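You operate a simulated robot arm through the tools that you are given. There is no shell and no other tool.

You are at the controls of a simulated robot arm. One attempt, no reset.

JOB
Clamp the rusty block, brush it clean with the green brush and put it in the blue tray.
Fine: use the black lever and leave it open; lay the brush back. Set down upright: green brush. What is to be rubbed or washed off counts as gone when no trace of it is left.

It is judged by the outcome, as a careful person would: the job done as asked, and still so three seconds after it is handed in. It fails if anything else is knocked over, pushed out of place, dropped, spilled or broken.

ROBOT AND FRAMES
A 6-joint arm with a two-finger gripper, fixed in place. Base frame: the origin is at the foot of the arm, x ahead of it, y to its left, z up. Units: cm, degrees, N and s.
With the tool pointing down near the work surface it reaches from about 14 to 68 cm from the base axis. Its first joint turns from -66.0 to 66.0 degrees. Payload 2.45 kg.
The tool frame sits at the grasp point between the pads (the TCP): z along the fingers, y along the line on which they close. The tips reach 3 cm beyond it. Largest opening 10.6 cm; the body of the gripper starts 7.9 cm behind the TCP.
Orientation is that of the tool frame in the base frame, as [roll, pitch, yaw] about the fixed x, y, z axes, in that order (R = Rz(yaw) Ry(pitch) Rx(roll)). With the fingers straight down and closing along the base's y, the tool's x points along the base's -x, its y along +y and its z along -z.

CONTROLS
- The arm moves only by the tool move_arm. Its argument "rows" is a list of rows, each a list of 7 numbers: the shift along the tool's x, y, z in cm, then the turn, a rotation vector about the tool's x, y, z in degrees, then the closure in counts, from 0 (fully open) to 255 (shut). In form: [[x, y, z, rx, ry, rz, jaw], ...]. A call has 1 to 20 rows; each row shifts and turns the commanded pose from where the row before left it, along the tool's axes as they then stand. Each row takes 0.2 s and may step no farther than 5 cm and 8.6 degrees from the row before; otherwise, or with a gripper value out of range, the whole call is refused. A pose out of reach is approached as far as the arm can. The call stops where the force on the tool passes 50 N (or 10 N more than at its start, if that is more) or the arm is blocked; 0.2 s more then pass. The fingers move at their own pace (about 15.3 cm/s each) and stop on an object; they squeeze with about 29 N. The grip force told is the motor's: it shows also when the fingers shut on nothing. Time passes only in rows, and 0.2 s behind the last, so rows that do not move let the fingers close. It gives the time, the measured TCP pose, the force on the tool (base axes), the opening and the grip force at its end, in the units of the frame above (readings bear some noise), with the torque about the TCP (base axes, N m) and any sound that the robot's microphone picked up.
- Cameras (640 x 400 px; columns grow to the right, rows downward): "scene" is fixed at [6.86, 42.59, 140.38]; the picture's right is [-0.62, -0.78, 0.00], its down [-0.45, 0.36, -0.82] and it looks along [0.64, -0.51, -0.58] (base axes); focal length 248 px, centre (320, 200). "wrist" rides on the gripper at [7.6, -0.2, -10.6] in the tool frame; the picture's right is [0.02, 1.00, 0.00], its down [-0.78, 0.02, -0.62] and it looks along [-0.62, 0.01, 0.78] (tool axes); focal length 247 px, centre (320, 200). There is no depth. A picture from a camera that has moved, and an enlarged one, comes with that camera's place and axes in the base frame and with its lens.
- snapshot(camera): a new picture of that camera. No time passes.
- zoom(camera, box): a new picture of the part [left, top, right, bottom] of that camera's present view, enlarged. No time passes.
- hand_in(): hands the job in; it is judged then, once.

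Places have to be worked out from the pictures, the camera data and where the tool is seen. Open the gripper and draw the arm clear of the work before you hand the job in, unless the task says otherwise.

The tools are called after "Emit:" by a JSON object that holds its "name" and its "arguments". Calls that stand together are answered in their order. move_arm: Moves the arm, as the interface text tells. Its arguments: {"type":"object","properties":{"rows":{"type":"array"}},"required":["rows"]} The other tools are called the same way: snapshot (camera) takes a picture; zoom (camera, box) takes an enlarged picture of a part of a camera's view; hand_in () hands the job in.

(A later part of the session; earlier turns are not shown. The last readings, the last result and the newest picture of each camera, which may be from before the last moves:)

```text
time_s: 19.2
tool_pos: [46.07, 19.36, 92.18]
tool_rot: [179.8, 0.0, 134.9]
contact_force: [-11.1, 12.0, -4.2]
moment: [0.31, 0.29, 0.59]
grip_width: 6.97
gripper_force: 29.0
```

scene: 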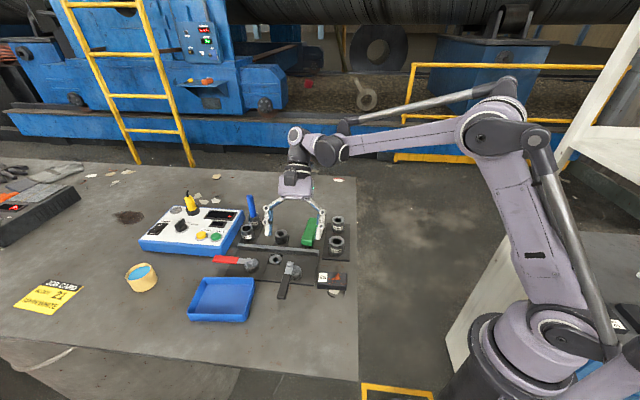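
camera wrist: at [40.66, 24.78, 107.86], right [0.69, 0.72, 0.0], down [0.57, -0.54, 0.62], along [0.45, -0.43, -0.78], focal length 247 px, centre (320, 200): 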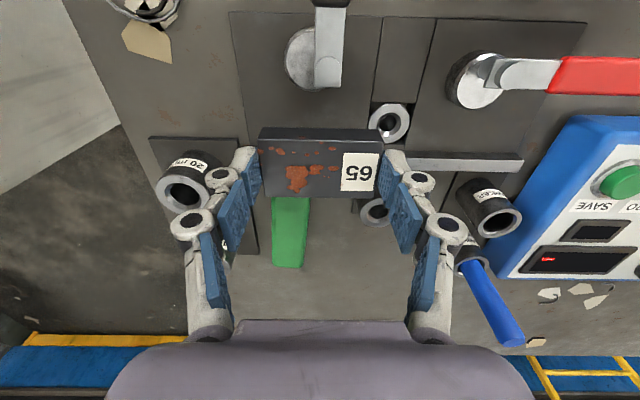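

The moment flipped sign, so the true angle is halfway. I turn back 0.25° and press the block down onto the plate.

Emit:
{"name": "move_arm", "arguments": {"rows": [[0, 0, 0, 0, 0, -0.25, 255], [0.05, 0, 0.08, 0, 0, 0, 255], [0, 0, 0.07, 0, 0, 0, 255], [0, 0, 0, 0, 0, 0, 255]]}}

```text
time_s: 20.2
tool_pos: [46.11, 19.38, 91.96]
tool_rot: [-180.0, 0.0, 135.0]
contact_force: [-9.2, 10.9, 20.7]
moment: [0.31, 0.2, 0.06]
grip_width: 7.02
gripper_force: 29.1
```

The block is now flush (Mz ≈ 0.06) and seated on the plate. I release it by opening to about 8.4 cm, then lift straight up.

Emit:
{"name": "move_arm", "arguments": {"rows": [[0, 0, 0, 0, 0, 0, 50], [0, 0, 0, 0, 0, 0, 50], [0, 0, -1, 0, 0, 0, 50], [0, 0, -3, 0, 0, 0, 50], [0, 0, -4, 0, 0, 0, 50], [0, 0, 0, 0, 0, 0, 50]]}}

Emit:
{"name": "snapshot", "arguments": {"camera": "wrist"}}

Emit:
{"name": "zoom", "arguments": {"camera": "wrist", "box": [220, 60, 420, 185]}}

Emit:
{"name": "zoom", "arguments": {"camera": "scene", "box": [220, 210, 360, 300]}}

```text
time_s: 21.6
tool_pos: [46.28, 19.31, 99.87]
tool_rot: [-180.0, 0.0, 134.9]
contact_force: [-0.1, -0.8, 0.2]
moment: [0.01, 0.03, 0.02]
grip_width: 8.54
gripper_force: 0.1
```

```text
taken
camera wrist: at [40.74, 24.69, 110.33], right [0.69, 0.72, 0.0], down [0.57, -0.54, 0.62], along [0.45, -0.43, -0.78], focal length 247 px, centre (320, 200)
```

wrist: 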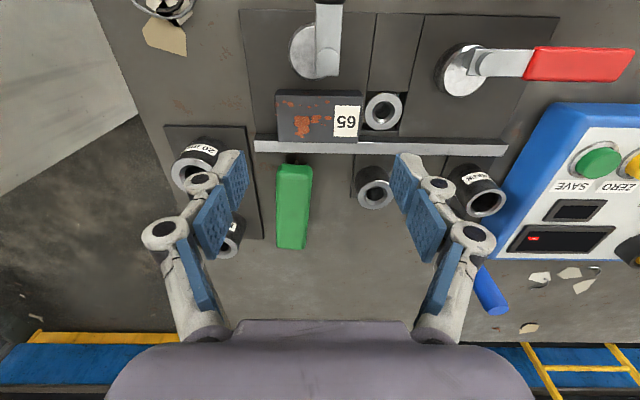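

```text
3.20 times, centred on (320, 122) of wrist
camera zoom: at [40.74, 24.69, 110.33], right [0.69, 0.72, 0.0], down [0.57, -0.54, 0.62], along [0.45, -0.43, -0.78], focal length 790 px, centre (320, 448)
```

zoom: 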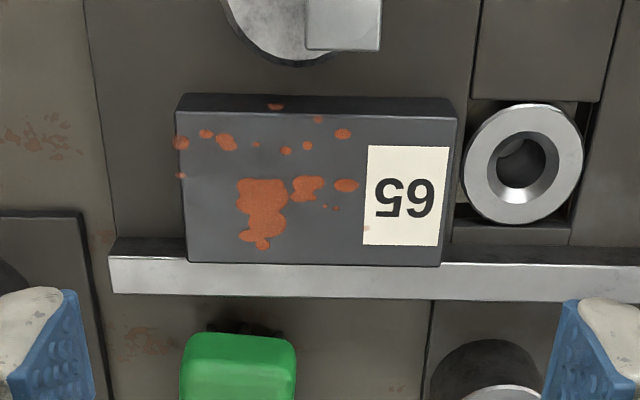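

```text
4.44 times, centred on (290, 255) of scene
camera zoom: at [6.86, 42.59, 140.38], right [-0.62, -0.78, 0.0], down [-0.45, 0.36, -0.82], along [0.64, -0.51, -0.58], focal length 1101 px, centre (453, -44)
```

zoom: 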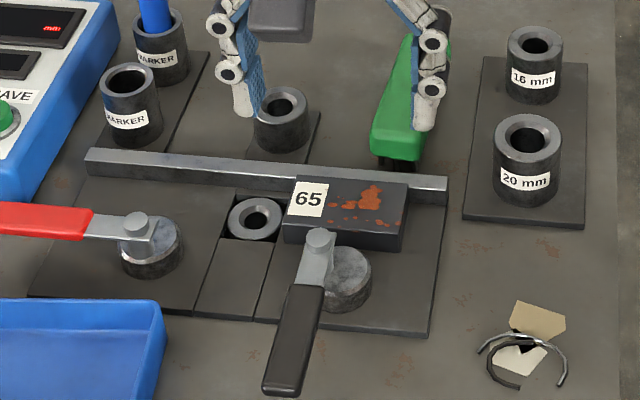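

The block sits flush against the fence on the plate. Now I move above the black lever's handle, narrowing the jaws so they will straddle it.

Emit:
{"name": "move_arm", "arguments": {"rows": [[3.9, 0.13, 0, 0, 0, 0, 120], [3.9, 0.13, 0, 0, 0, 0, 120], [3.9, 0.13, 0, 0, 0, 0, 120], [0, 0, 2, 0, 0, 0, 120], [0, 0, 0, 0, 0, 0, 120]]}}

Emit:
{"name": "snapshot", "arguments": {"camera": "wrist"}}

Emit:
{"name": "zoom", "arguments": {"camera": "wrist", "box": [220, 60, 420, 220]}}

Emit:
{"name": "zoom", "arguments": {"camera": "scene", "box": [220, 210, 360, 310]}}

```text
time_s: 22.8
tool_pos: [38.33, 28.05, 97.94]
tool_rot: [180.0, 0.0, 135.0]
contact_force: [0.2, -0.1, -0.3]
moment: [0.01, 0.01, -0.01]
grip_width: 5.58
gripper_force: 0.1
```

```text
taken
camera wrist: at [32.67, 33.33, 108.46], right [0.69, 0.72, 0.0], down [0.57, -0.54, 0.62], along [0.45, -0.43, -0.78], focal length 247 px, centre (320, 200)
```

wrist: 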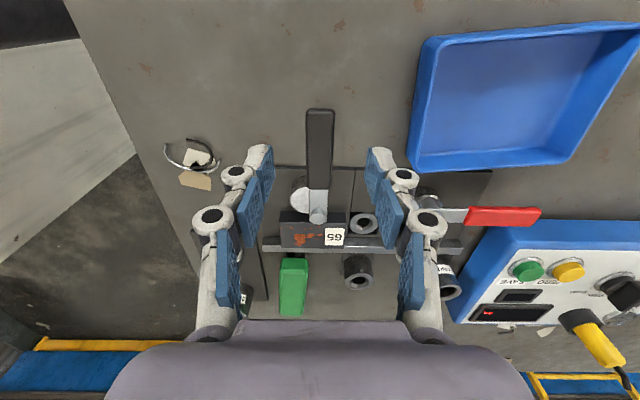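

```text
2.50 times, centred on (320, 140) of wrist
camera zoom: at [32.67, 33.33, 108.46], right [0.69, 0.72, 0.0], down [0.57, -0.54, 0.62], along [0.45, -0.43, -0.78], focal length 617 px, centre (320, 350)
```

zoom: 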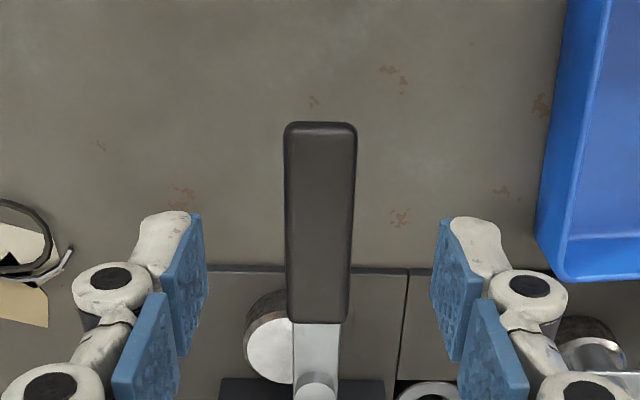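

```text
4.00 times, centred on (290, 260) of scene
camera zoom: at [6.86, 42.59, 140.38], right [-0.62, -0.78, 0.0], down [-0.45, 0.36, -0.82], along [0.64, -0.51, -0.58], focal length 991 px, centre (440, -40)
```

zoom: 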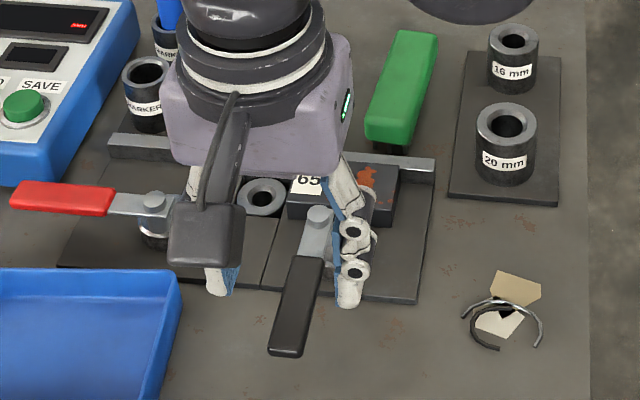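

The TCP line falls on the handle's centre line. I lower to put the tips beside the handle, then narrow the jaws to about 3 cm so they straddle its 1.9 cm width.

Emit:
{"name": "move_arm", "arguments": {"rows": [[0, 0, 2, 0, 0, 0, 120], [0, 0, 1.5, 0, 0, 0, 120], [0, 0, 0.8, 0, 0, 0, 120], [0, 0, 0, 0, 0, 0, 182], [0, 0, 0, 0, 0, 0, 182]]}}

Emit:
{"name": "zoom", "arguments": {"camera": "wrist", "box": [220, 60, 420, 220]}}

Emit:
{"name": "zoom", "arguments": {"camera": "scene", "box": [240, 230, 340, 310]}}

```text
time_s: 24.0
tool_pos: [38.21, 27.95, 93.58]
tool_rot: [-179.9, 0.0, 135.0]
contact_force: [0.0, 0.0, -0.6]
moment: [0.01, 0.01, -0.01]
grip_width: 3.03
gripper_force: 0.0
```

```text
2.50 times, centred on (320, 140) of wrist
camera zoom: at [32.6, 33.26, 104.14], right [0.69, 0.72, 0.0], down [0.57, -0.54, 0.62], along [0.45, -0.43, -0.78], focal length 617 px, centre (320, 350)
```

zoom: 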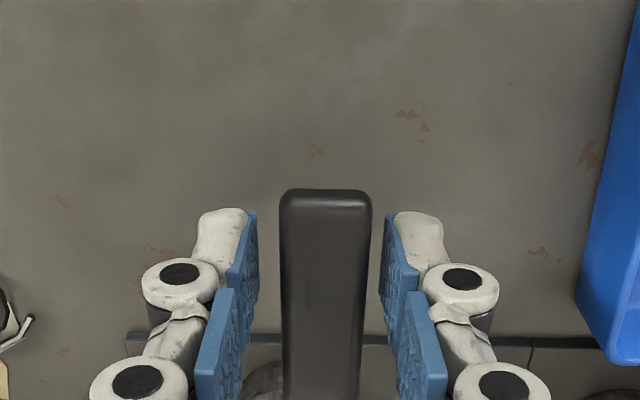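

```text
5.00 times, centred on (290, 270) of scene
camera zoom: at [6.86, 42.59, 140.38], right [-0.62, -0.78, 0.0], down [-0.45, 0.36, -0.82], along [0.64, -0.51, -0.58], focal length 1239 px, centre (470, -150)
```

zoom: 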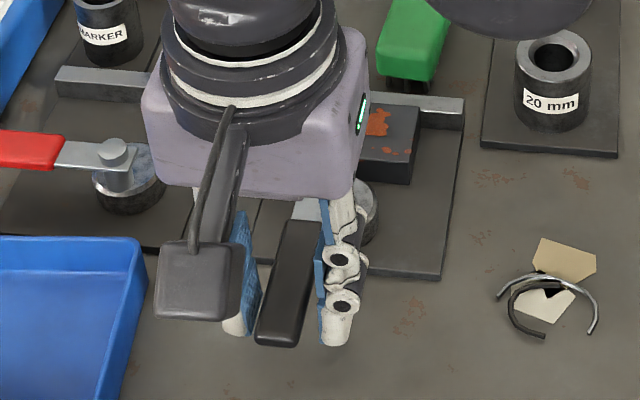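

The jaws straddle the handle cleanly. Now I swing along an arc about the pivot (radius ≈ 6.8 cm), turning the tool with the lever, with the first 45° counter-clockwise from above.

Emit:
{"name": "move_arm", "arguments": {"rows": [[-0.06, -0.89, 0, 0, 0, -7.5, 182], [-0.06, -0.89, 0, 0, 0, -7.5, 182], [-0.06, -0.89, 0, 0, 0, -7.5, 182], [-0.06, -0.89, 0, 0, 0, -7.5, 182], [-0.06, -0.89, 0, 0, 0, -7.5, 182], [-0.06, -0.89, 0, 0, 0, -7.5, 182], [0, 0, 0, 0, 0, 0, 182]]}}

Emit:
{"name": "zoom", "arguments": {"camera": "wrist", "box": [200, 60, 440, 240]}}

Emit:
{"name": "zoom", "arguments": {"camera": "scene", "box": [240, 220, 360, 310]}}

```text
time_s: 25.6
tool_pos: [36.14, 23.08, 93.7]
tool_rot: [179.9, 0.1, -179.9]
contact_force: [0.6, -0.9, 1.1]
moment: [0.0, 0.01, 0.02]
grip_width: 3.09
gripper_force: 0.4
```

```text
2.22 times, centred on (320, 150) of wrist
camera zoom: at [28.46, 22.92, 104.23], right [-0.02, 1.0, 0.0], down [0.78, 0.02, 0.62], along [0.62, 0.01, -0.78], focal length 549 px, centre (320, 311)
```

zoom: 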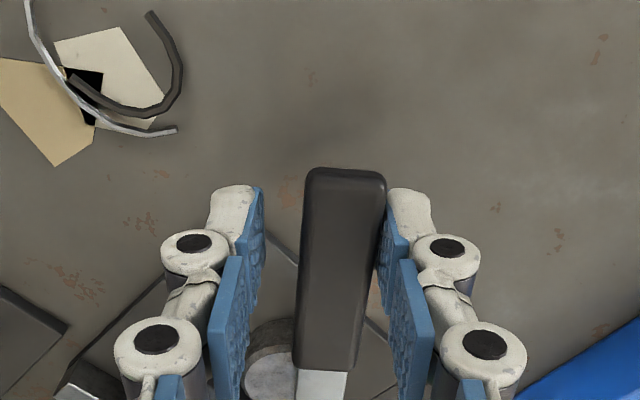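

```text
4.44 times, centred on (300, 265) of scene
camera zoom: at [6.86, 42.59, 140.38], right [-0.62, -0.78, 0.0], down [-0.45, 0.36, -0.82], along [0.64, -0.51, -0.58], focal length 1101 px, centre (409, -89)
```

zoom: 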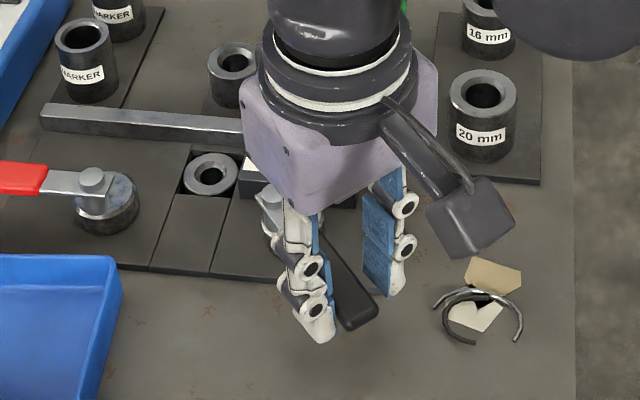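

The lever follows freely (force ≈ 1 N). I continue the swing another 30° and check the force.

Emit:
{"name": "move_arm", "arguments": {"rows": [[-0.06, -0.89, 0, 0, 0, -7.5, 182], [-0.06, -0.89, 0, 0, 0, -7.5, 182], [-0.06, -0.89, 0, 0, 0, -7.5, 182], [-0.06, -0.89, 0, 0, 0, -7.5, 182], [0, 0, 0, 0, 0, 0, 182]]}}

Emit:
{"name": "zoom", "arguments": {"camera": "wrist", "box": [200, 60, 440, 240]}}

Emit:
{"name": "zoom", "arguments": {"camera": "scene", "box": [240, 220, 360, 310]}}

```text
time_s: 26.8
tool_pos: [37.11, 19.55, 93.78]
tool_rot: [-180.0, 0.0, -149.9]
contact_force: [-0.5, 1.0, 0.7]
moment: [0.04, 0.01, 0.01]
grip_width: 3.06
gripper_force: 0.4
```

```text
2.22 times, centred on (320, 150) of wrist
camera zoom: at [30.53, 15.71, 104.19], right [-0.52, 0.85, 0.0], down [0.67, 0.41, 0.62], along [0.53, 0.32, -0.78], focal length 549 px, centre (320, 311)
```

zoom: 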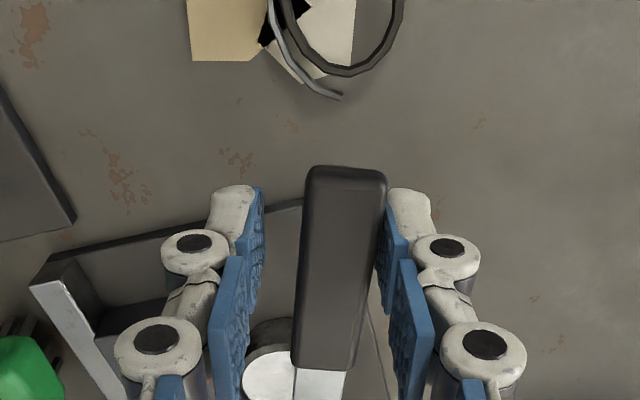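

```text
4.44 times, centred on (300, 265) of scene
camera zoom: at [6.86, 42.59, 140.38], right [-0.62, -0.78, 0.0], down [-0.45, 0.36, -0.82], along [0.64, -0.51, -0.58], focal length 1101 px, centre (409, -89)
```

zoom: 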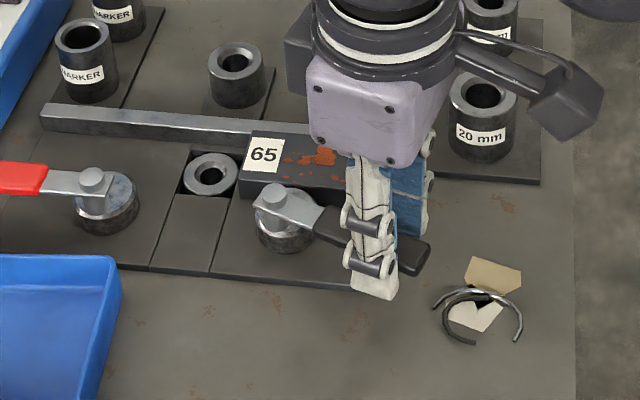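

Still free at about 71° of lever swing. I proceed in smaller steps now, expecting the cam to bite.

Emit:
{"name": "move_arm", "arguments": {"rows": [[-0.03, -0.6, 0, 0, 0, -5, 182], [-0.03, -0.6, 0, 0, 0, -5, 182], [0, 0, 0, 0, 0, 0, 182]]}}

Emit:
{"name": "zoom", "arguments": {"camera": "scene", "box": [250, 225, 350, 300]}}

```text
time_s: 27.6
tool_pos: [37.81, 18.72, 93.67]
tool_rot: [180.0, 0.0, -139.8]
contact_force: [-1.7, 8.7, -0.3]
moment: [0.18, -0.01, -0.21]
grip_width: 3.51
gripper_force: 3.8
```

```text
5.33 times, centred on (300, 262) of scene
camera zoom: at [6.86, 42.62, 140.38], right [-0.62, -0.78, 0.0], down [-0.45, 0.36, -0.82], along [0.64, -0.51, -0.58], focal length 1321 px, centre (427, -133)
```

zoom: 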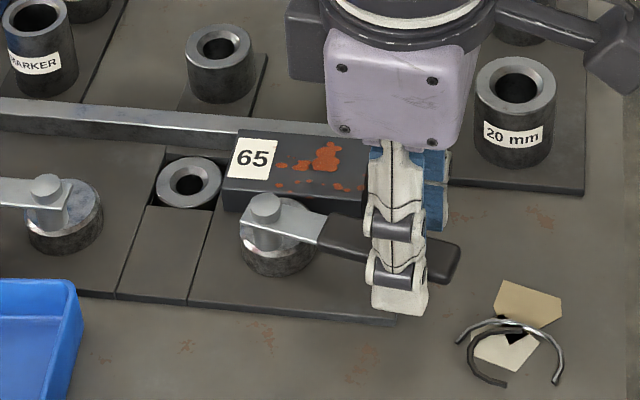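

The cam starts to bite: 9 N, with the fingers pushed slightly open (3.5 cm). I now close the jaws on the handle, which also advances it a little, before pushing further.

Emit:
{"name": "move_arm", "arguments": {"rows": [[0, 0, 0, 0, 0, 0, 255], [0, 0, 0, 0, 0, 0, 255], [0, 0, 0, 0, 0, 0, 255]]}}

Emit:
{"name": "zoom", "arguments": {"camera": "scene", "box": [250, 225, 350, 300]}}

Emit:
{"name": "zoom", "arguments": {"camera": "wrist", "box": [200, 60, 440, 240]}}

```text
time_s: 28.4
tool_pos: [37.85, 18.56, 93.56]
tool_rot: [-179.9, -0.1, -140.1]
contact_force: [-7.3, -2.5, -1.3]
moment: [-0.22, 0.46, -0.68]
grip_width: 1.89
gripper_force: 44.5
```

```text
5.33 times, centred on (300, 262) of scene
camera zoom: at [6.85, 42.59, 140.39], right [-0.62, -0.78, 0.0], down [-0.45, 0.36, -0.82], along [0.64, -0.51, -0.58], focal length 1321 px, centre (427, -133)
```

zoom: 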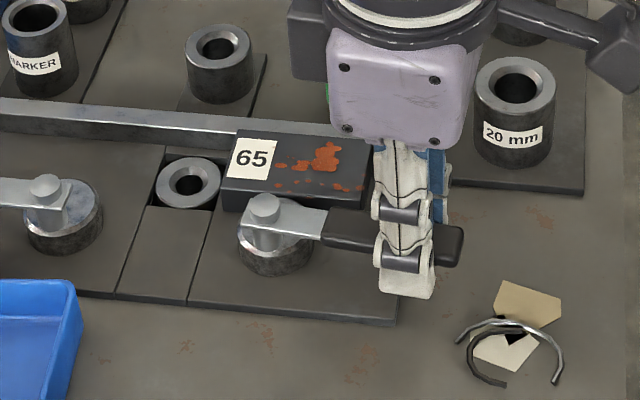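

```text
2.22 times, centred on (320, 150) of wrist
camera zoom: at [31.95, 13.63, 104.21], right [-0.66, 0.75, 0.0], down [0.59, 0.52, 0.62], along [0.47, 0.41, -0.78], focal length 549 px, centre (320, 311)
```

zoom: 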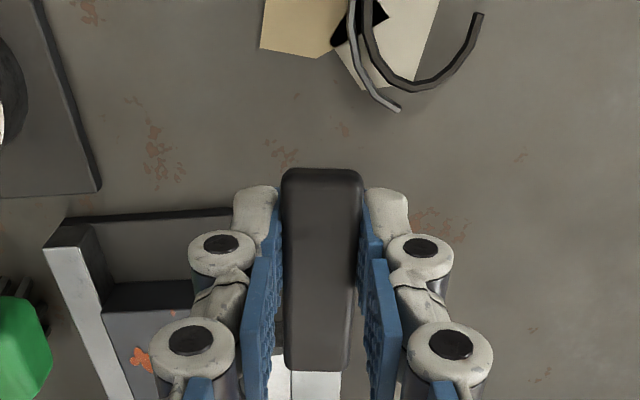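

The handle is gripped (1.89 cm) at about 85°. I push on by 5° and read the resistance.

Emit:
{"name": "move_arm", "arguments": {"rows": [[-0.01, -0.3, 0, 0, 0, -2.5, 255], [-0.01, -0.3, 0, 0, 0, -2.5, 255], [0, 0, 0, 0, 0, 0, 255]]}}

Emit:
{"name": "zoom", "arguments": {"camera": "scene", "box": [250, 225, 350, 300]}}

```text
time_s: 29.2
tool_pos: [38.1, 18.16, 93.68]
tool_rot: [-180.0, -0.1, -135.0]
contact_force: [-12.2, -2.9, -9.8]
moment: [-0.07, 0.38, -0.66]
grip_width: 1.88
gripper_force: 44.2
```

```text
5.33 times, centred on (300, 262) of scene
camera zoom: at [6.85, 42.59, 140.38], right [-0.62, -0.78, 0.0], down [-0.45, 0.36, -0.82], along [0.64, -0.51, -0.58], focal length 1321 px, centre (427, -133)
```

zoom: 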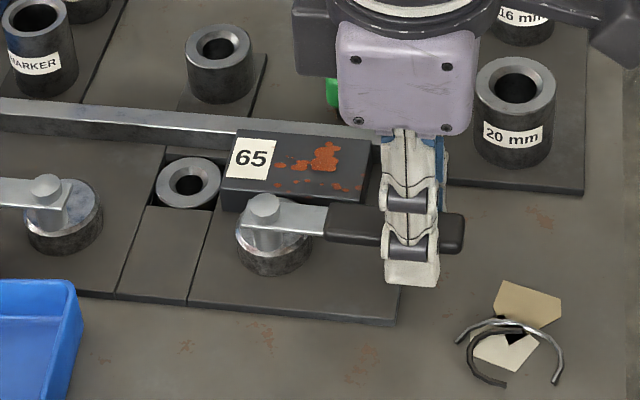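

The lever is now at about 90°, parallel to the fence, with roughly 1 Nm of resistance — the cam is tight on the block. I release the handle, lift clear, and look.

Emit:
{"name": "move_arm", "arguments": {"rows": [[0, 0, 0, 0, 0, 0, 170], [0, 0, 0, 0, 0, 0, 170], [0, 0, -1.5, 0, 0, 0, 170], [0, 0, -3, 0, 0, 0, 170], [0, 0, -3, 0, 0, 0, 170], [0, 0, 0, 0, 0, 0, 170]]}}

Emit:
{"name": "zoom", "arguments": {"camera": "scene", "box": [240, 215, 350, 300]}}

Emit:
{"name": "snapshot", "arguments": {"camera": "wrist"}}

```text
time_s: 30.6
tool_pos: [38.13, 18.22, 101.21]
tool_rot: [180.0, 0.0, -135.0]
contact_force: [0.3, -0.3, 0.4]
moment: [-0.01, 0.01, 0.02]
grip_width: 3.54
gripper_force: 0.1
```

```text
4.71 times, centred on (295, 258) of scene
camera zoom: at [6.86, 42.59, 140.38], right [-0.62, -0.78, 0.0], down [-0.45, 0.36, -0.82], along [0.64, -0.51, -0.58], focal length 1166 px, centre (438, -71)
```

zoom: 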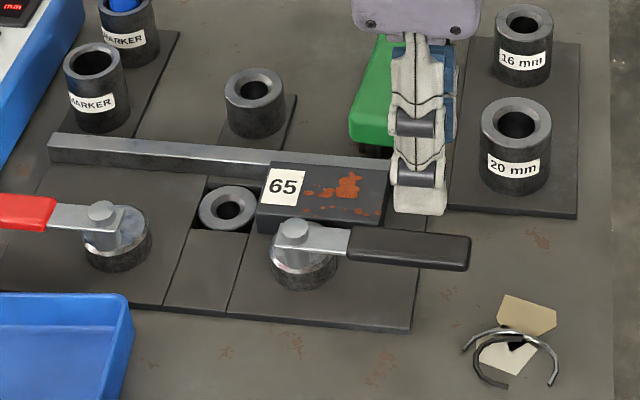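

```text
taken
camera wrist: at [32.77, 12.8, 111.62], right [-0.72, 0.69, 0.0], down [0.54, 0.57, 0.62], along [0.43, 0.45, -0.78], focal length 247 px, centre (320, 200)
```

wrist: 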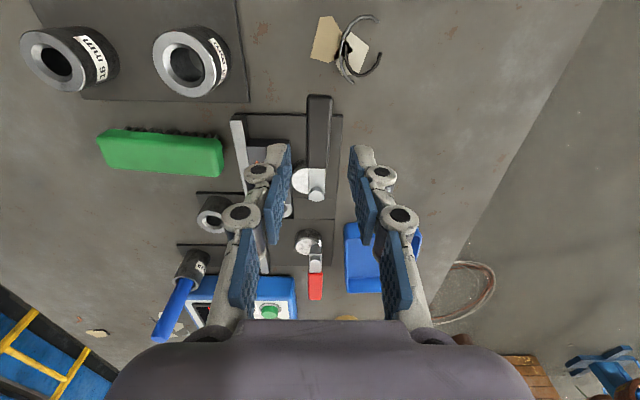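

The lever stays put at 90° with the cam against the block. Next I raise, turn the tool back to the brush's orientation, and move above the brush.

Emit:
{"name": "move_arm", "arguments": {"rows": [[0, 0, -3, 0, 0, 0, 110], [0, 0, 0, 0, 0, 7.85, 110], [0, 0, 0, 0, 0, 7.85, 110], [0, 0, 0, 0, 0, 7.85, 110], [0, 0, 0, 0, 0, 7.85, 110], [0, 0, 0, 0, 0, 7.85, 110], [0, 0, 0, 0, 0, 7.85, 110], [0, 0, 0, 0, 0, 7.85, 110], [0, 0, 0, 0, 0, 7.85, 110], [0, 0, 0, 0, 0, 7.85, 110], [0, 0, 0, 0, 0, 7.85, 110], [0, 0, 0, 0, 0, 7.85, 110], [0, 0, 0, 0, 0, 7.85, 110], [-3.65, 1.24, 0, 0, 0, 0, 110], [-3.65, 1.24, 0, 0, 0, 0, 110], [-3.65, 1.24, 0, 0, 0, 0, 110], [-3.65, 1.24, 0, 0, 0, 0, 110], [0, 0, 3, 0, 0, 0, 110], [0, 0, 0, 0, 0, 0, 110]]}}

Emit:
{"name": "snapshot", "arguments": {"camera": "wrist"}}

Emit:
{"name": "zoom", "arguments": {"camera": "wrist", "box": [200, 40, 440, 220]}}

Emit:
{"name": "zoom", "arguments": {"camera": "scene", "box": [230, 195, 370, 300]}}

```text
time_s: 34.6
tool_pos: [51.64, 10.2, 101.02]
tool_rot: [180.0, 0.0, 130.8]
contact_force: [-0.5, 0.1, 0.4]
moment: [0.02, 0.0, 0.01]
grip_width: 6.05
gripper_force: 0.0
```

```text
taken
camera wrist: at [46.38, 15.98, 111.55], right [0.74, 0.67, 0.0], down [0.52, -0.58, 0.62], along [0.42, -0.46, -0.78], focal length 247 px, centre (320, 200)
```

wrist: 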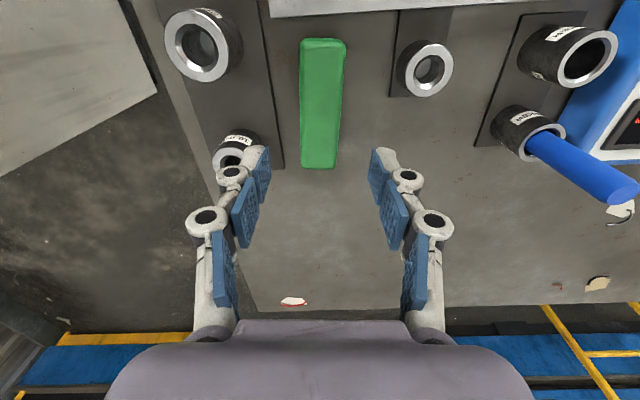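

```text
2.22 times, centred on (320, 130) of wrist
camera zoom: at [46.38, 15.98, 111.55], right [0.74, 0.67, 0.0], down [0.52, -0.58, 0.62], along [0.42, -0.46, -0.78], focal length 549 px, centre (320, 356)
```

zoom: 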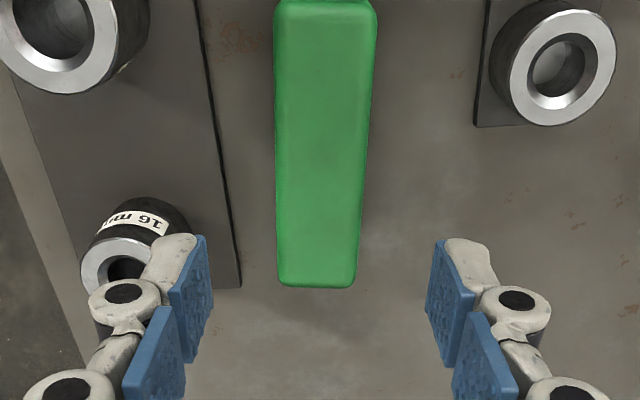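

```text
3.81 times, centred on (300, 248) of scene
camera zoom: at [6.87, 42.59, 140.38], right [-0.62, -0.78, 0.0], down [-0.45, 0.36, -0.82], along [0.64, -0.51, -0.58], focal length 944 px, centre (396, 19)
```

zoom: 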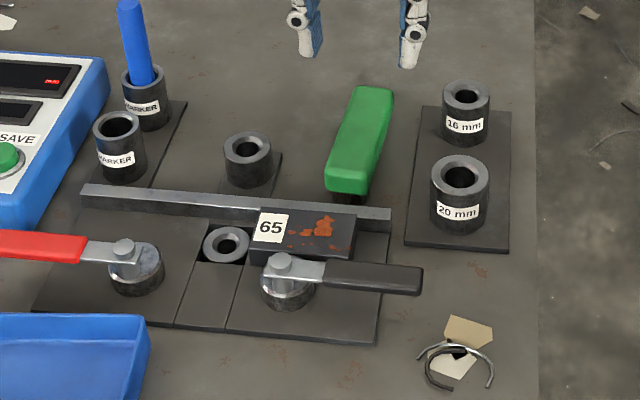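

The brush centre is within 0.2 cm of the TCP line and aligned with the tool. I lower with small corrections, stopping with the tips well above the table.

Emit:
{"name": "move_arm", "arguments": {"rows": [[0.1, 0.12, 3, 0, 0, 0, 110], [0, 0, 3, 0, 0, 0, 110], [0, 0, 1.5, 0, 0, 0, 110], [0, 0, 0.7, 0, 0, 0, 110], [0, 0, 0, 0, 0, 0, 110]]}}

Emit:
{"name": "snapshot", "arguments": {"camera": "wrist"}}

Emit:
{"name": "zoom", "arguments": {"camera": "scene", "box": [270, 190, 370, 265]}}

```text
time_s: 35.8
tool_pos: [51.58, 10.43, 92.84]
tool_rot: [180.0, 0.1, 130.8]
contact_force: [0.0, 0.2, 0.3]
moment: [0.01, -0.01, -0.03]
grip_width: 6.03
gripper_force: 0.1
```

```text
taken
camera wrist: at [46.39, 16.18, 103.44], right [0.74, 0.67, 0.0], down [0.52, -0.58, 0.62], along [0.42, -0.46, -0.78], focal length 247 px, centre (320, 200)
```

wrist: 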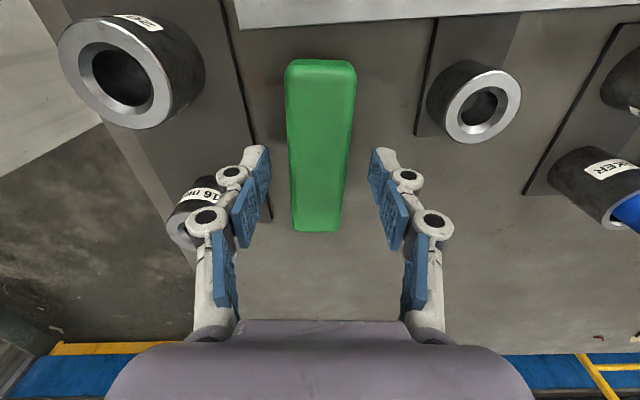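

```text
5.33 times, centred on (320, 228) of scene
camera zoom: at [6.86, 42.59, 140.38], right [-0.62, -0.78, 0.0], down [-0.45, 0.36, -0.82], along [0.64, -0.51, -0.58], focal length 1321 px, centre (320, 53)
```

zoom: 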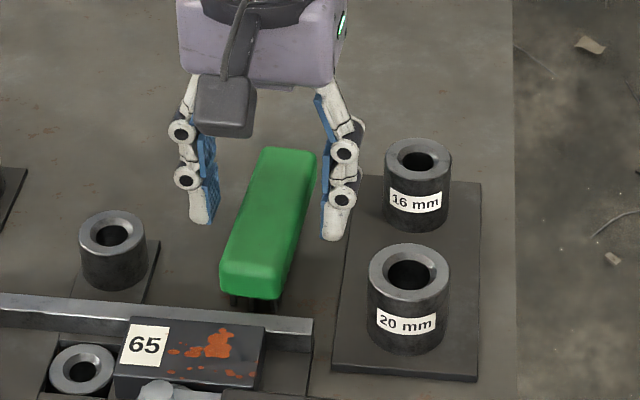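

Centred on the handle. I lower 0.4 cm more and close on the brush.

Emit:
{"name": "move_arm", "arguments": {"rows": [[0, 0, 0.4, 0, 0, 0, 110], [0, 0, 0, 0, 0, 0, 255], [0, 0, 0, 0, 0, 0, 255], [0, 0, 0, 0, 0, 0, 255]]}}

Emit:
{"name": "zoom", "arguments": {"camera": "wrist", "box": [200, 40, 440, 260]}}

Emit:
{"name": "zoom", "arguments": {"camera": "scene", "box": [270, 190, 370, 265]}}

```text
time_s: 36.8
tool_pos: [51.55, 10.46, 92.61]
tool_rot: [-179.9, 0.0, 130.8]
contact_force: [1.1, 1.0, 5.8]
moment: [-0.06, 0.06, 0.02]
grip_width: 3.29
gripper_force: 29.8
```

```text
1.82 times, centred on (320, 150) of wrist
camera zoom: at [46.39, 16.2, 103.11], right [0.74, 0.67, 0.0], down [0.52, -0.58, 0.62], along [0.42, -0.46, -0.78], focal length 449 px, centre (320, 291)
```

zoom: 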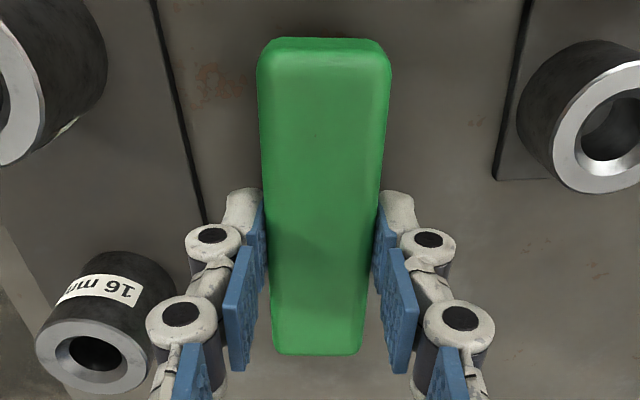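

```text
5.33 times, centred on (320, 228) of scene
camera zoom: at [6.85, 42.59, 140.38], right [-0.62, -0.78, 0.0], down [-0.45, 0.36, -0.82], along [0.64, -0.51, -0.58], focal length 1321 px, centre (320, 53)
```

zoom: 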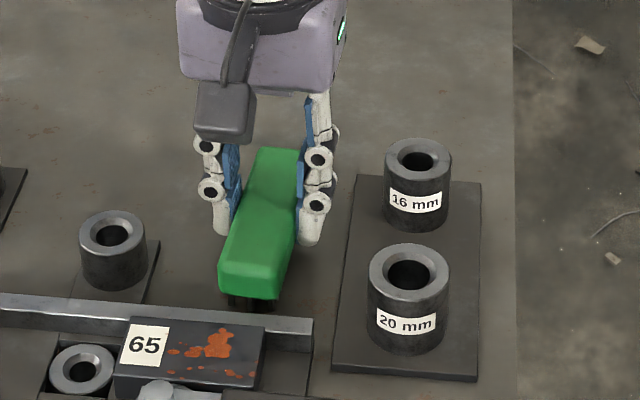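

The brush is gripped (3.29 cm). I lift it straight up, then check it in the pictures.

Emit:
{"name": "move_arm", "arguments": {"rows": [[0, 0, -1, 0, 0, 0, 255], [0, 0, -3, 0, 0, 0, 255], [0, 0, -4, 0, 0, 0, 255], [0, 0, -3, 0, 0, 0, 255], [0, 0, 0, 0, 0, 0, 255]]}}

Emit:
{"name": "zoom", "arguments": {"camera": "wrist", "box": [200, 40, 440, 260]}}

Emit:
{"name": "zoom", "arguments": {"camera": "scene", "box": [250, 160, 370, 265]}}

```text
time_s: 38.0
tool_pos: [51.53, 10.5, 103.49]
tool_rot: [180.0, 0.0, 130.8]
contact_force: [-0.2, 0.1, -0.5]
moment: [0.0, 0.0, 0.0]
grip_width: 3.3
gripper_force: 29.2
```

```text
1.82 times, centred on (320, 150) of wrist
camera zoom: at [46.45, 16.21, 114.1], right [0.74, 0.67, 0.0], down [0.52, -0.58, 0.62], along [0.42, -0.46, -0.78], focal length 449 px, centre (320, 291)
```

zoom: 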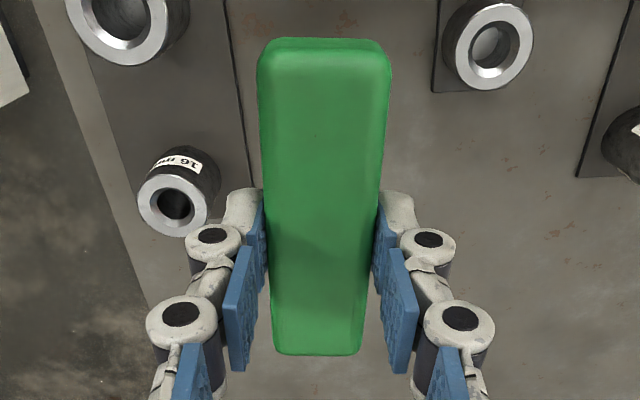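

```text
3.81 times, centred on (310, 212) of scene
camera zoom: at [6.86, 42.59, 140.38], right [-0.62, -0.78, 0.0], down [-0.45, 0.36, -0.82], along [0.64, -0.51, -0.58], focal length 944 px, centre (358, 152)
```

zoom: 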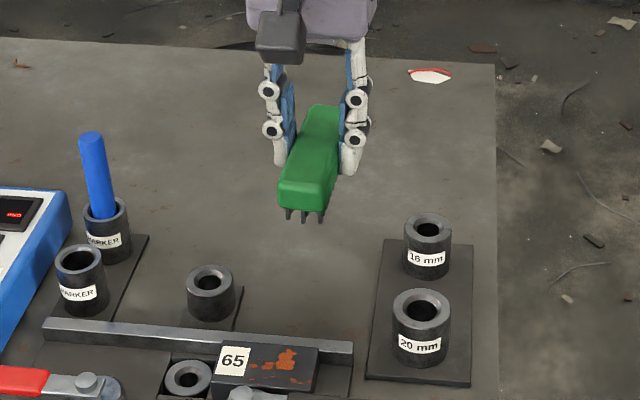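

The brush hangs level with its bristles down and hasn't shifted in the grip. I rotate it so its length lies along the block, then move it over the block, staying high.

Emit:
{"name": "move_arm", "arguments": {"rows": [[0, 0, 0, 0, 0, -7.85, 255], [0, 0, 0, 0, 0, -7.85, 255], [0, 0, 0, 0, 0, -7.85, 255], [0, 0, 0, 0, 0, -7.85, 255], [0, 0, 0, 0, 0, -7.85, 255], [0, 0, 0, 0, 0, -7.85, 255], [0, 0, 0, 0, 0, -7.85, 255], [0, 0, 0, 0, 0, -7.85, 255], [0, 0, 0, 0, 0, -7.85, 255], [0, 0, 0, 0, 0, -7.85, 255], [0, 0, 0, 0, 0, -7.85, 255], [0, 0, 0, 0, 0, -7.85, 255], [-0.81, 3.3, 0, 0, 0, 0, 255], [-0.81, 3.3, 0, 0, 0, 0, 255], [-0.81, 3.3, 0, 0, 0, 0, 255], [0, 0, 0, 0, 0, 0, 255]]}}

Emit:
{"name": "snapshot", "arguments": {"camera": "wrist"}}

Emit:
{"name": "zoom", "arguments": {"camera": "scene", "box": [230, 180, 370, 290]}}

```text
time_s: 41.4
tool_pos: [46.32, 19.2, 103.55]
tool_rot: [179.9, 0.0, -135.0]
contact_force: [0.7, 0.6, -2.2]
moment: [-0.01, -0.01, 0.01]
grip_width: 3.33
gripper_force: 29.1
```

```text
taken
camera wrist: at [40.96, 13.78, 114.09], right [-0.72, 0.69, 0.0], down [0.54, 0.57, 0.62], along [0.43, 0.45, -0.78], focal length 247 px, centre (320, 200)
```

wrist: 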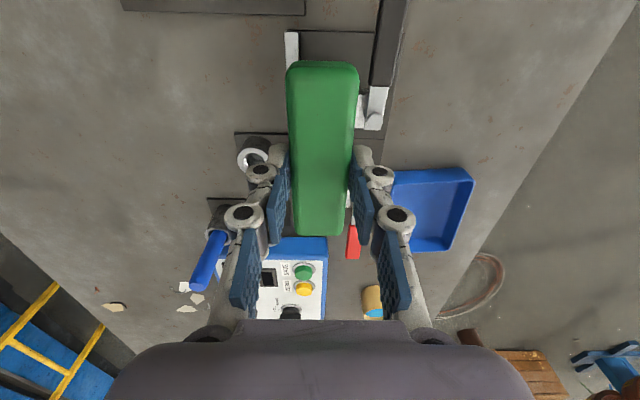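

```text
3.64 times, centred on (300, 235) of scene
camera zoom: at [6.86, 42.59, 140.38], right [-0.62, -0.78, 0.0], down [-0.45, 0.36, -0.82], along [0.64, -0.51, -0.58], focal length 901 px, centre (393, 73)
```

zoom: 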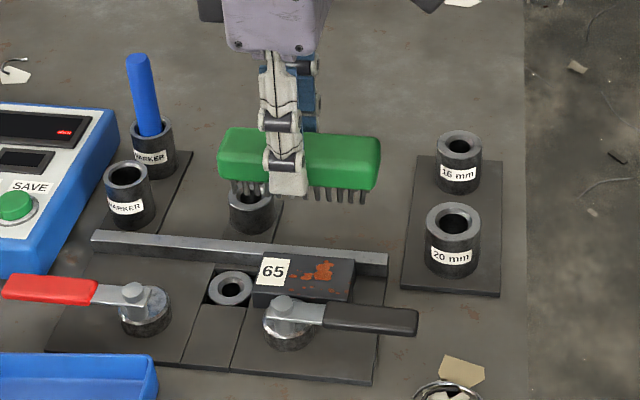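

The brush now lies parallel to the block and above it. I lower to about 1 cm above the expected contact height and look.

Emit:
{"name": "move_arm", "arguments": {"rows": [[0, 0, 3, 0, 0, 0, 255], [0, 0, 3, 0, 0, 0, 255], [0, 0, 1.5, 0, 0, 0, 255], [0, 0, 0, 0, 0, 0, 255]]}}

Emit:
{"name": "zoom", "arguments": {"camera": "scene", "box": [240, 205, 350, 285]}}

Emit:
{"name": "zoom", "arguments": {"camera": "wrist", "box": [220, 40, 440, 240]}}

```text
time_s: 42.4
tool_pos: [46.43, 19.19, 96.18]
tool_rot: [179.9, 0.0, -135.0]
contact_force: [-1.6, -0.9, 0.3]
moment: [0.02, 0.0, -0.03]
grip_width: 3.33
gripper_force: 29.2
```

```text
5.00 times, centred on (295, 245) of scene
camera zoom: at [6.86, 42.59, 140.38], right [-0.62, -0.78, 0.0], down [-0.45, 0.36, -0.82], along [0.64, -0.51, -0.58], focal length 1239 px, centre (445, -25)
```

zoom: 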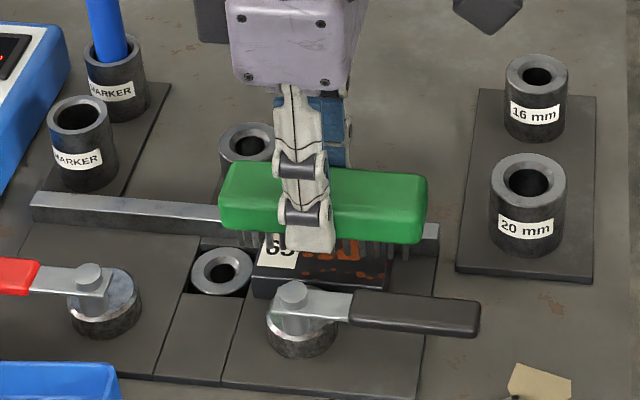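

```text
2.00 times, centred on (330, 140) of wrist
camera zoom: at [41.08, 13.77, 106.64], right [-0.72, 0.69, 0.0], down [0.54, 0.57, 0.62], along [0.43, 0.45, -0.78], focal length 494 px, centre (300, 320)
```

zoom: 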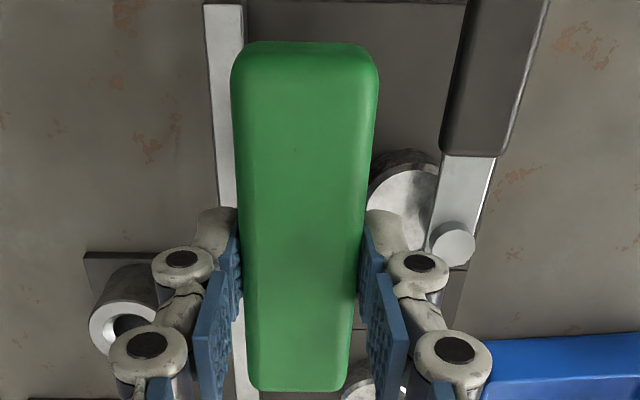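

Clear of the lever and stud. I lower in small steps to find contact with the block's top.

Emit:
{"name": "move_arm", "arguments": {"rows": [[0, 0, 0.5, 0, 0, 0, 255], [0, 0, 0.4, 0, 0, 0, 255], [0, 0, 0, 0, 0, 0, 255]]}}

```text
time_s: 43.2
tool_pos: [46.44, 19.16, 95.2]
tool_rot: [180.0, 0.0, -135.0]
contact_force: [-0.1, -0.2, -1.6]
moment: [-0.03, 0.02, 0.02]
grip_width: 3.32
gripper_force: 29.2
```

No contact yet at z = 95.2. A bit further down.

Emit:
{"name": "move_arm", "arguments": {"rows": [[0, 0, 0.2, 0, 0, 0, 255], [0, 0, 0.15, 0, 0, 0, 255], [0, 0, 0, 0, 0, 0, 255]]}}

```text
time_s: 44.0
tool_pos: [46.19, 19.15, 94.94]
tool_rot: [179.9, 0.0, -135.0]
contact_force: [1.5, -0.8, 25.6]
moment: [-0.06, -0.02, 0.02]
grip_width: 3.31
gripper_force: 28.9
```

Contact at z ≈ 95.0 (25 N). I ease off slightly and start brushing strokes along the block's length, then check the force.

Emit:
{"name": "move_arm", "arguments": {"rows": [[0, 0, -0.06, 0, 0, 0, 255], [0.8, 0, 0, 0, 0, 0, 255], [0.7, 0, 0, 0, 0, 0, 255], [-1, 0, 0, 0, 0, 0, 255], [-1, 0, 0, 0, 0, 0, 255], [-1, 0, 0, 0, 0, 0, 255], [1, 0, 0, 0, 0, 0, 255], [1, 0, 0, 0, 0, 0, 255], [1, 0, 0, 0, 0, 0, 255], [-1, 0, 0, 0, 0, 0, 255], [-0.5, 0, 0, 0, 0, 0, 255], [0, 0, 0, 0, 0, 0, 255]]}}

Emit:
{"name": "zoom", "arguments": {"camera": "scene", "box": [240, 205, 350, 285]}}

```text
time_s: 46.6
tool_pos: [46.18, 19.25, 94.96]
tool_rot: [180.0, 0.1, -134.9]
contact_force: [-0.5, -0.4, -0.7]
moment: [-0.02, 0.02, 0.05]
grip_width: 3.32
gripper_force: 29.4
```

```text
5.00 times, centred on (295, 245) of scene
camera zoom: at [6.86, 42.59, 140.38], right [-0.62, -0.78, 0.0], down [-0.45, 0.36, -0.82], along [0.64, -0.51, -0.58], focal length 1239 px, centre (445, -25)
```

zoom: 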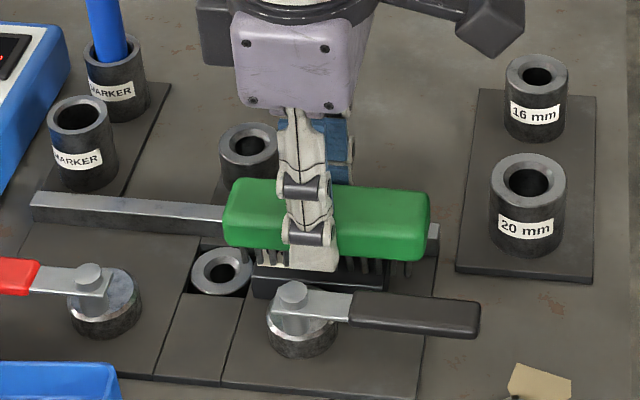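

The force reads about zero, so contact is only light. I lower in tiny increments to get a moderate press.

Emit:
{"name": "move_arm", "arguments": {"rows": [[0, 0, 0.05, 0, 0, 0, 255], [0, 0, 0, 0, 0, 0, 255]]}}

```text
time_s: 47.2
tool_pos: [46.17, 19.16, 94.71]
tool_rot: [-179.9, 0.0, -135.1]
contact_force: [0.5, -1.8, 12.8]
moment: [0.25, -0.4, -0.08]
grip_width: 3.32
gripper_force: 29.0
```

A moderate press of about 13 N now. I run a full set of strokes along the block at several positions across its width.

Emit:
{"name": "move_arm", "arguments": {"rows": [[1, 0, 0, 0, 0, 0, 255], [-1, 0, 0, 0, 0, 0, 255], [-1, 0, 0, 0, 0, 0, 255], [1, 0, 0, 0, 0, 0, 255], [0.5, 0.45, 0, 0, 0, 0, 255], [0.5, 0, 0, 0, 0, 0, 255], [-1, 0, 0, 0, 0, 0, 255], [-1, 0, 0, 0, 0, 0, 255], [1, 0, 0, 0, 0, 0, 255], [0.5, 0.4, 0, 0, 0, 0, 255], [0.5, 0, 0, 0, 0, 0, 255], [-1, 0, 0, 0, 0, 0, 255], [-1, 0, 0, 0, 0, 0, 255], [1, -0.4, 0, 0, 0, 0, 255], [1, -0.45, 0, 0, 0, 0, 255], [-1, -0.4, 0, 0, 0, 0, 255], [-1, -0.3, 0, 0, 0, 0, 255], [1, 0, 0, 0, 0, 0, 255], [0, 0.7, 0, 0, 0, 0, 255], [0, 0, 0, 0, 0, 0, 255]]}}

```text
time_s: 51.4
tool_pos: [46.42, 19.09, 94.84]
tool_rot: [-179.8, -0.1, -135.2]
contact_force: [7.7, -6.8, 25.7]
moment: [-0.21, -0.29, -0.03]
grip_width: 3.32
gripper_force: 29.2
```

Strokes done without trouble. I lift the brush and swing back a little to inspect the block's top.

Emit:
{"name": "move_arm", "arguments": {"rows": [[0, 0, -1.5, 0, 0, 0, 255], [0, 0, -3, 0, 0, 0, 255], [0, -3, 0, 0, 0, 0, 255], [0, -4, 0, 0, 0, 0, 255], [0, 0, 0, 0, 0, 0, 255]]}}

Emit:
{"name": "zoom", "arguments": {"camera": "scene", "box": [250, 225, 340, 285]}}

Emit:
{"name": "snapshot", "arguments": {"camera": "wrist"}}

```text
time_s: 52.6
tool_pos: [51.43, 14.32, 99.29]
tool_rot: [-180.0, 0.1, -135.1]
contact_force: [0.2, 0.0, -1.0]
moment: [0.0, 0.01, 0.01]
grip_width: 3.31
gripper_force: 29.0
```

```text
6.67 times, centred on (295, 255) of scene
camera zoom: at [6.87, 42.59, 140.38], right [-0.62, -0.78, 0.0], down [-0.45, 0.36, -0.82], along [0.64, -0.51, -0.58], focal length 1652 px, centre (487, -167)
```

zoom: 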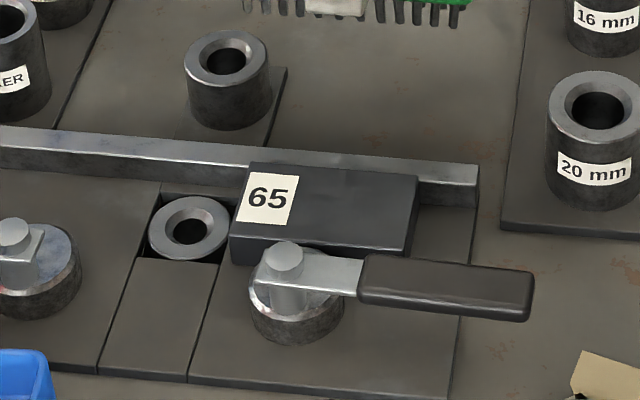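

```text
taken
camera wrist: at [46.09, 8.84, 109.79], right [-0.72, 0.69, 0.0], down [0.54, 0.57, 0.62], along [0.43, 0.45, -0.78], focal length 247 px, centre (320, 200)
```

wrist: 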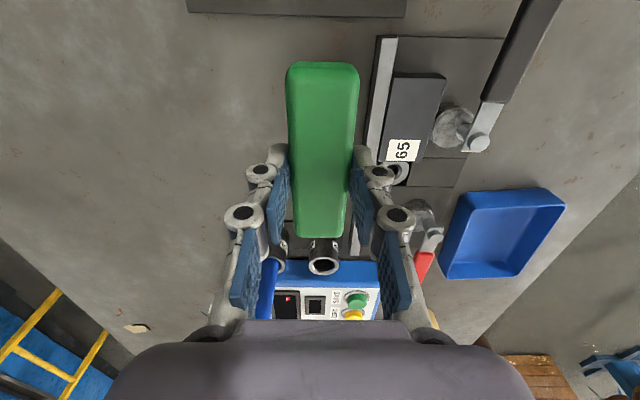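

The rust appears gone from the top. I zoom in to look for any remaining trace, including edges and sides.

Emit:
{"name": "zoom", "arguments": {"camera": "scene", "box": [279, 243, 319, 268]}}

Emit:
{"name": "zoom", "arguments": {"camera": "wrist", "box": [375, 60, 475, 170]}}

Emit:
{"name": "zoom", "arguments": {"camera": "scene", "box": [285, 205, 345, 240]}}

```text
16.00 times, centred on (299, 256) of scene
camera zoom: at [6.87, 42.59, 140.38], right [-0.62, -0.78, 0.0], down [-0.45, 0.36, -0.82], along [0.64, -0.51, -0.58], focal length 3964 px, centre (656, -688)
```

zoom: 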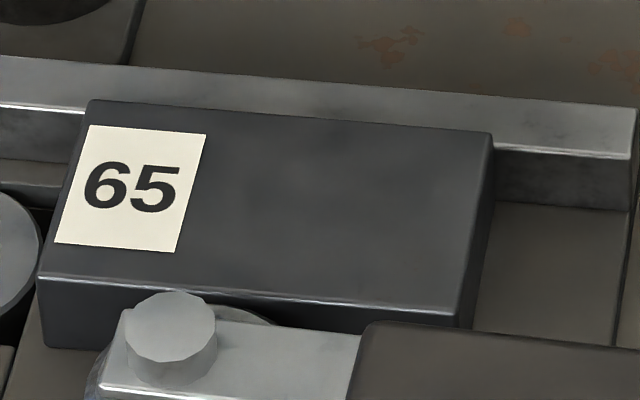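

```text
3.64 times, centred on (425, 115) of wrist
camera zoom: at [46.09, 8.84, 109.79], right [-0.72, 0.69, 0.0], down [0.54, 0.57, 0.62], along [0.43, 0.45, -0.78], focal length 898 px, centre (-62, 509)
```

zoom: 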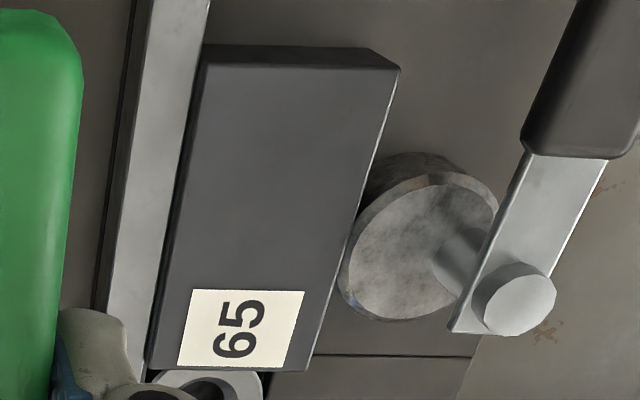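

```text
10.67 times, centred on (315, 222) of scene
camera zoom: at [6.87, 42.59, 140.38], right [-0.62, -0.78, 0.0], down [-0.45, 0.36, -0.82], along [0.64, -0.51, -0.58], focal length 2642 px, centre (373, -40)
```

zoom: 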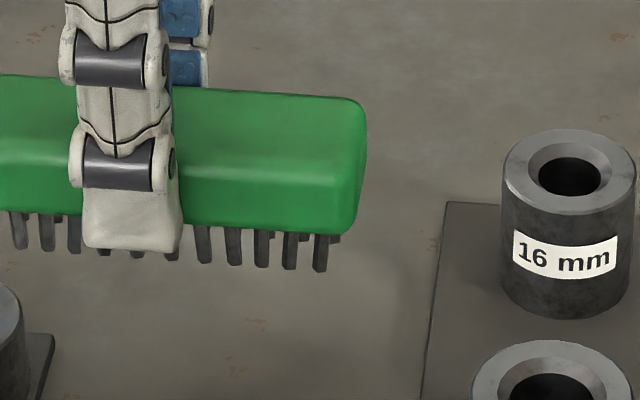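

The block is spotless on all visible faces. Now the brush goes back: I raise, move over its old place, and turn to the pick-up orientation (yaw 130.8).

Emit:
{"name": "move_arm", "arguments": {"rows": [[0, 0, -4.2, 0, 0, 0, 255], [1.32, -1.4, 0, 0, 0, 0, 255], [1.32, -1.41, 0, 0, 0, 0, 255], [0, 0, 0, 0, 0, 7.85, 255], [0, 0, 0, 0, 0, 7.85, 255], [0, 0, 0, 0, 0, 7.85, 255], [0, 0, 0, 0, 0, 7.85, 255], [0, 0, 0, 0, 0, 7.85, 255], [0, 0, 0, 0, 0, 7.85, 255], [0, 0, 0, 0, 0, 7.85, 255], [0, 0, 0, 0, 0, 7.85, 255], [0, 0, 0, 0, 0, 7.85, 255], [0, 0, 0, 0, 0, 7.85, 255], [0, 0, 0, 0, 0, 7.85, 255], [0, 0, 0, 0, 0, 7.85, 255], [0, 0, 0, 0, 0, 0, 255]]}}

Emit:
{"name": "snapshot", "arguments": {"camera": "wrist"}}

Emit:
{"name": "zoom", "arguments": {"camera": "scene", "box": [250, 160, 370, 265]}}

```text
time_s: 56.0
tool_pos: [51.37, 10.36, 103.54]
tool_rot: [-180.0, 0.0, 130.7]
contact_force: [1.1, -0.8, -0.9]
moment: [-0.01, -0.02, -0.01]
grip_width: 3.31
gripper_force: 28.9
```

```text
taken
camera wrist: at [46.15, 16.16, 114.05], right [0.74, 0.67, 0.0], down [0.52, -0.58, 0.62], along [0.42, -0.46, -0.78], focal length 247 px, centre (320, 200)
```

wrist: 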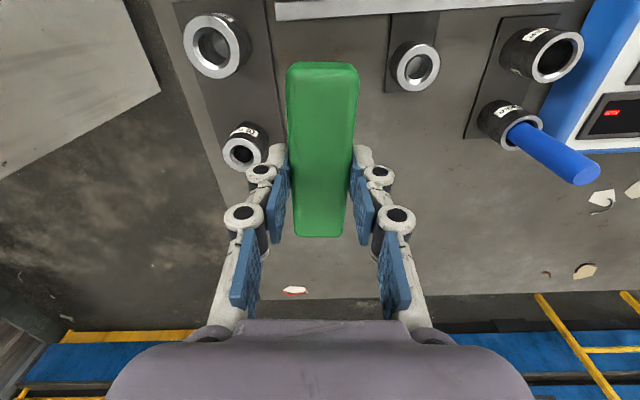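

```text
3.81 times, centred on (310, 212) of scene
camera zoom: at [6.86, 42.59, 140.38], right [-0.62, -0.78, 0.0], down [-0.45, 0.36, -0.82], along [0.64, -0.51, -0.58], focal length 944 px, centre (358, 152)
```

zoom: 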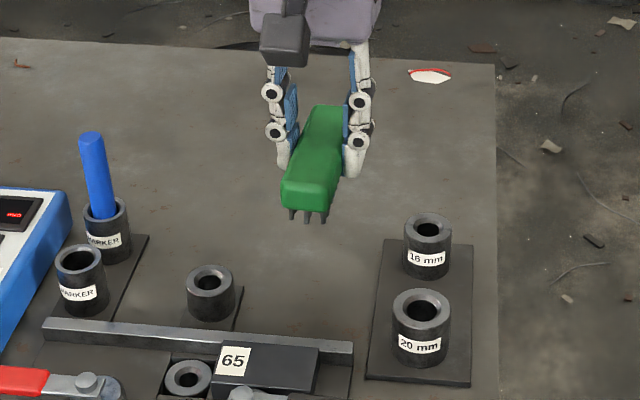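

The grip hasn't shifted; I'm about 0.2 cm off the original spot, so I correct by +0.22 in tool y and descend to just above the table.

Emit:
{"name": "move_arm", "arguments": {"rows": [[0.02, 0.22, 0, 0, 0, 0, 255], [0, 0, 3, 0, 0, 0, 255], [0, 0, 3, 0, 0, 0, 255], [0, 0, 3, 0, 0, 0, 255], [0, 0, 1.2, 0, 0, 0, 255], [0, 0, 0.4, 0, 0, 0, 255], [0, 0, 0, 0, 0, 0, 255]]}}

Emit:
{"name": "zoom", "arguments": {"camera": "scene", "box": [270, 190, 370, 265]}}

```text
time_s: 57.6
tool_pos: [51.53, 10.74, 92.83]
tool_rot: [180.0, 0.0, 130.8]
contact_force: [0.1, -0.4, -0.5]
moment: [-0.01, -0.02, 0.0]
grip_width: 3.31
gripper_force: 28.8
```

```text
5.33 times, centred on (320, 228) of scene
camera zoom: at [6.86, 42.59, 140.38], right [-0.62, -0.78, 0.0], down [-0.45, 0.36, -0.82], along [0.64, -0.51, -0.58], focal length 1321 px, centre (320, 53)
```

zoom: 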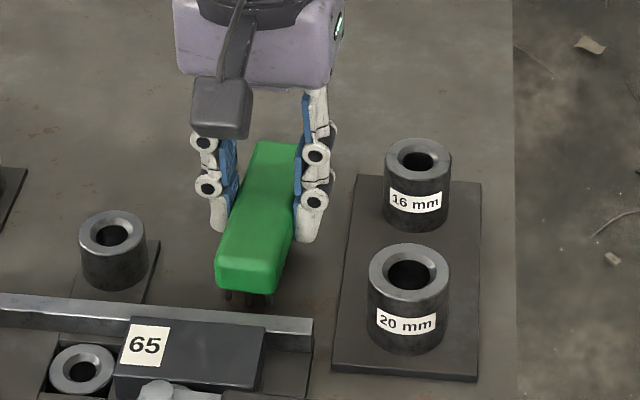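

Nearly the original placement (about 0.15 cm off). I correct slightly and lower in small steps until the bristles touch the table.

Emit:
{"name": "move_arm", "arguments": {"rows": [[0, -0.13, 0.15, 0, 0, 0, 255], [0, 0, 0.1, 0, 0, 0, 255], [0, 0, 0, 0, 0, 0, 255]]}}

```text
time_s: 58.4
tool_pos: [51.38, 10.62, 92.71]
tool_rot: [-180.0, -0.1, 130.8]
contact_force: [-1.2, -0.2, -1.0]
moment: [0.03, 0.0, -0.04]
grip_width: 3.34
gripper_force: 29.8
```

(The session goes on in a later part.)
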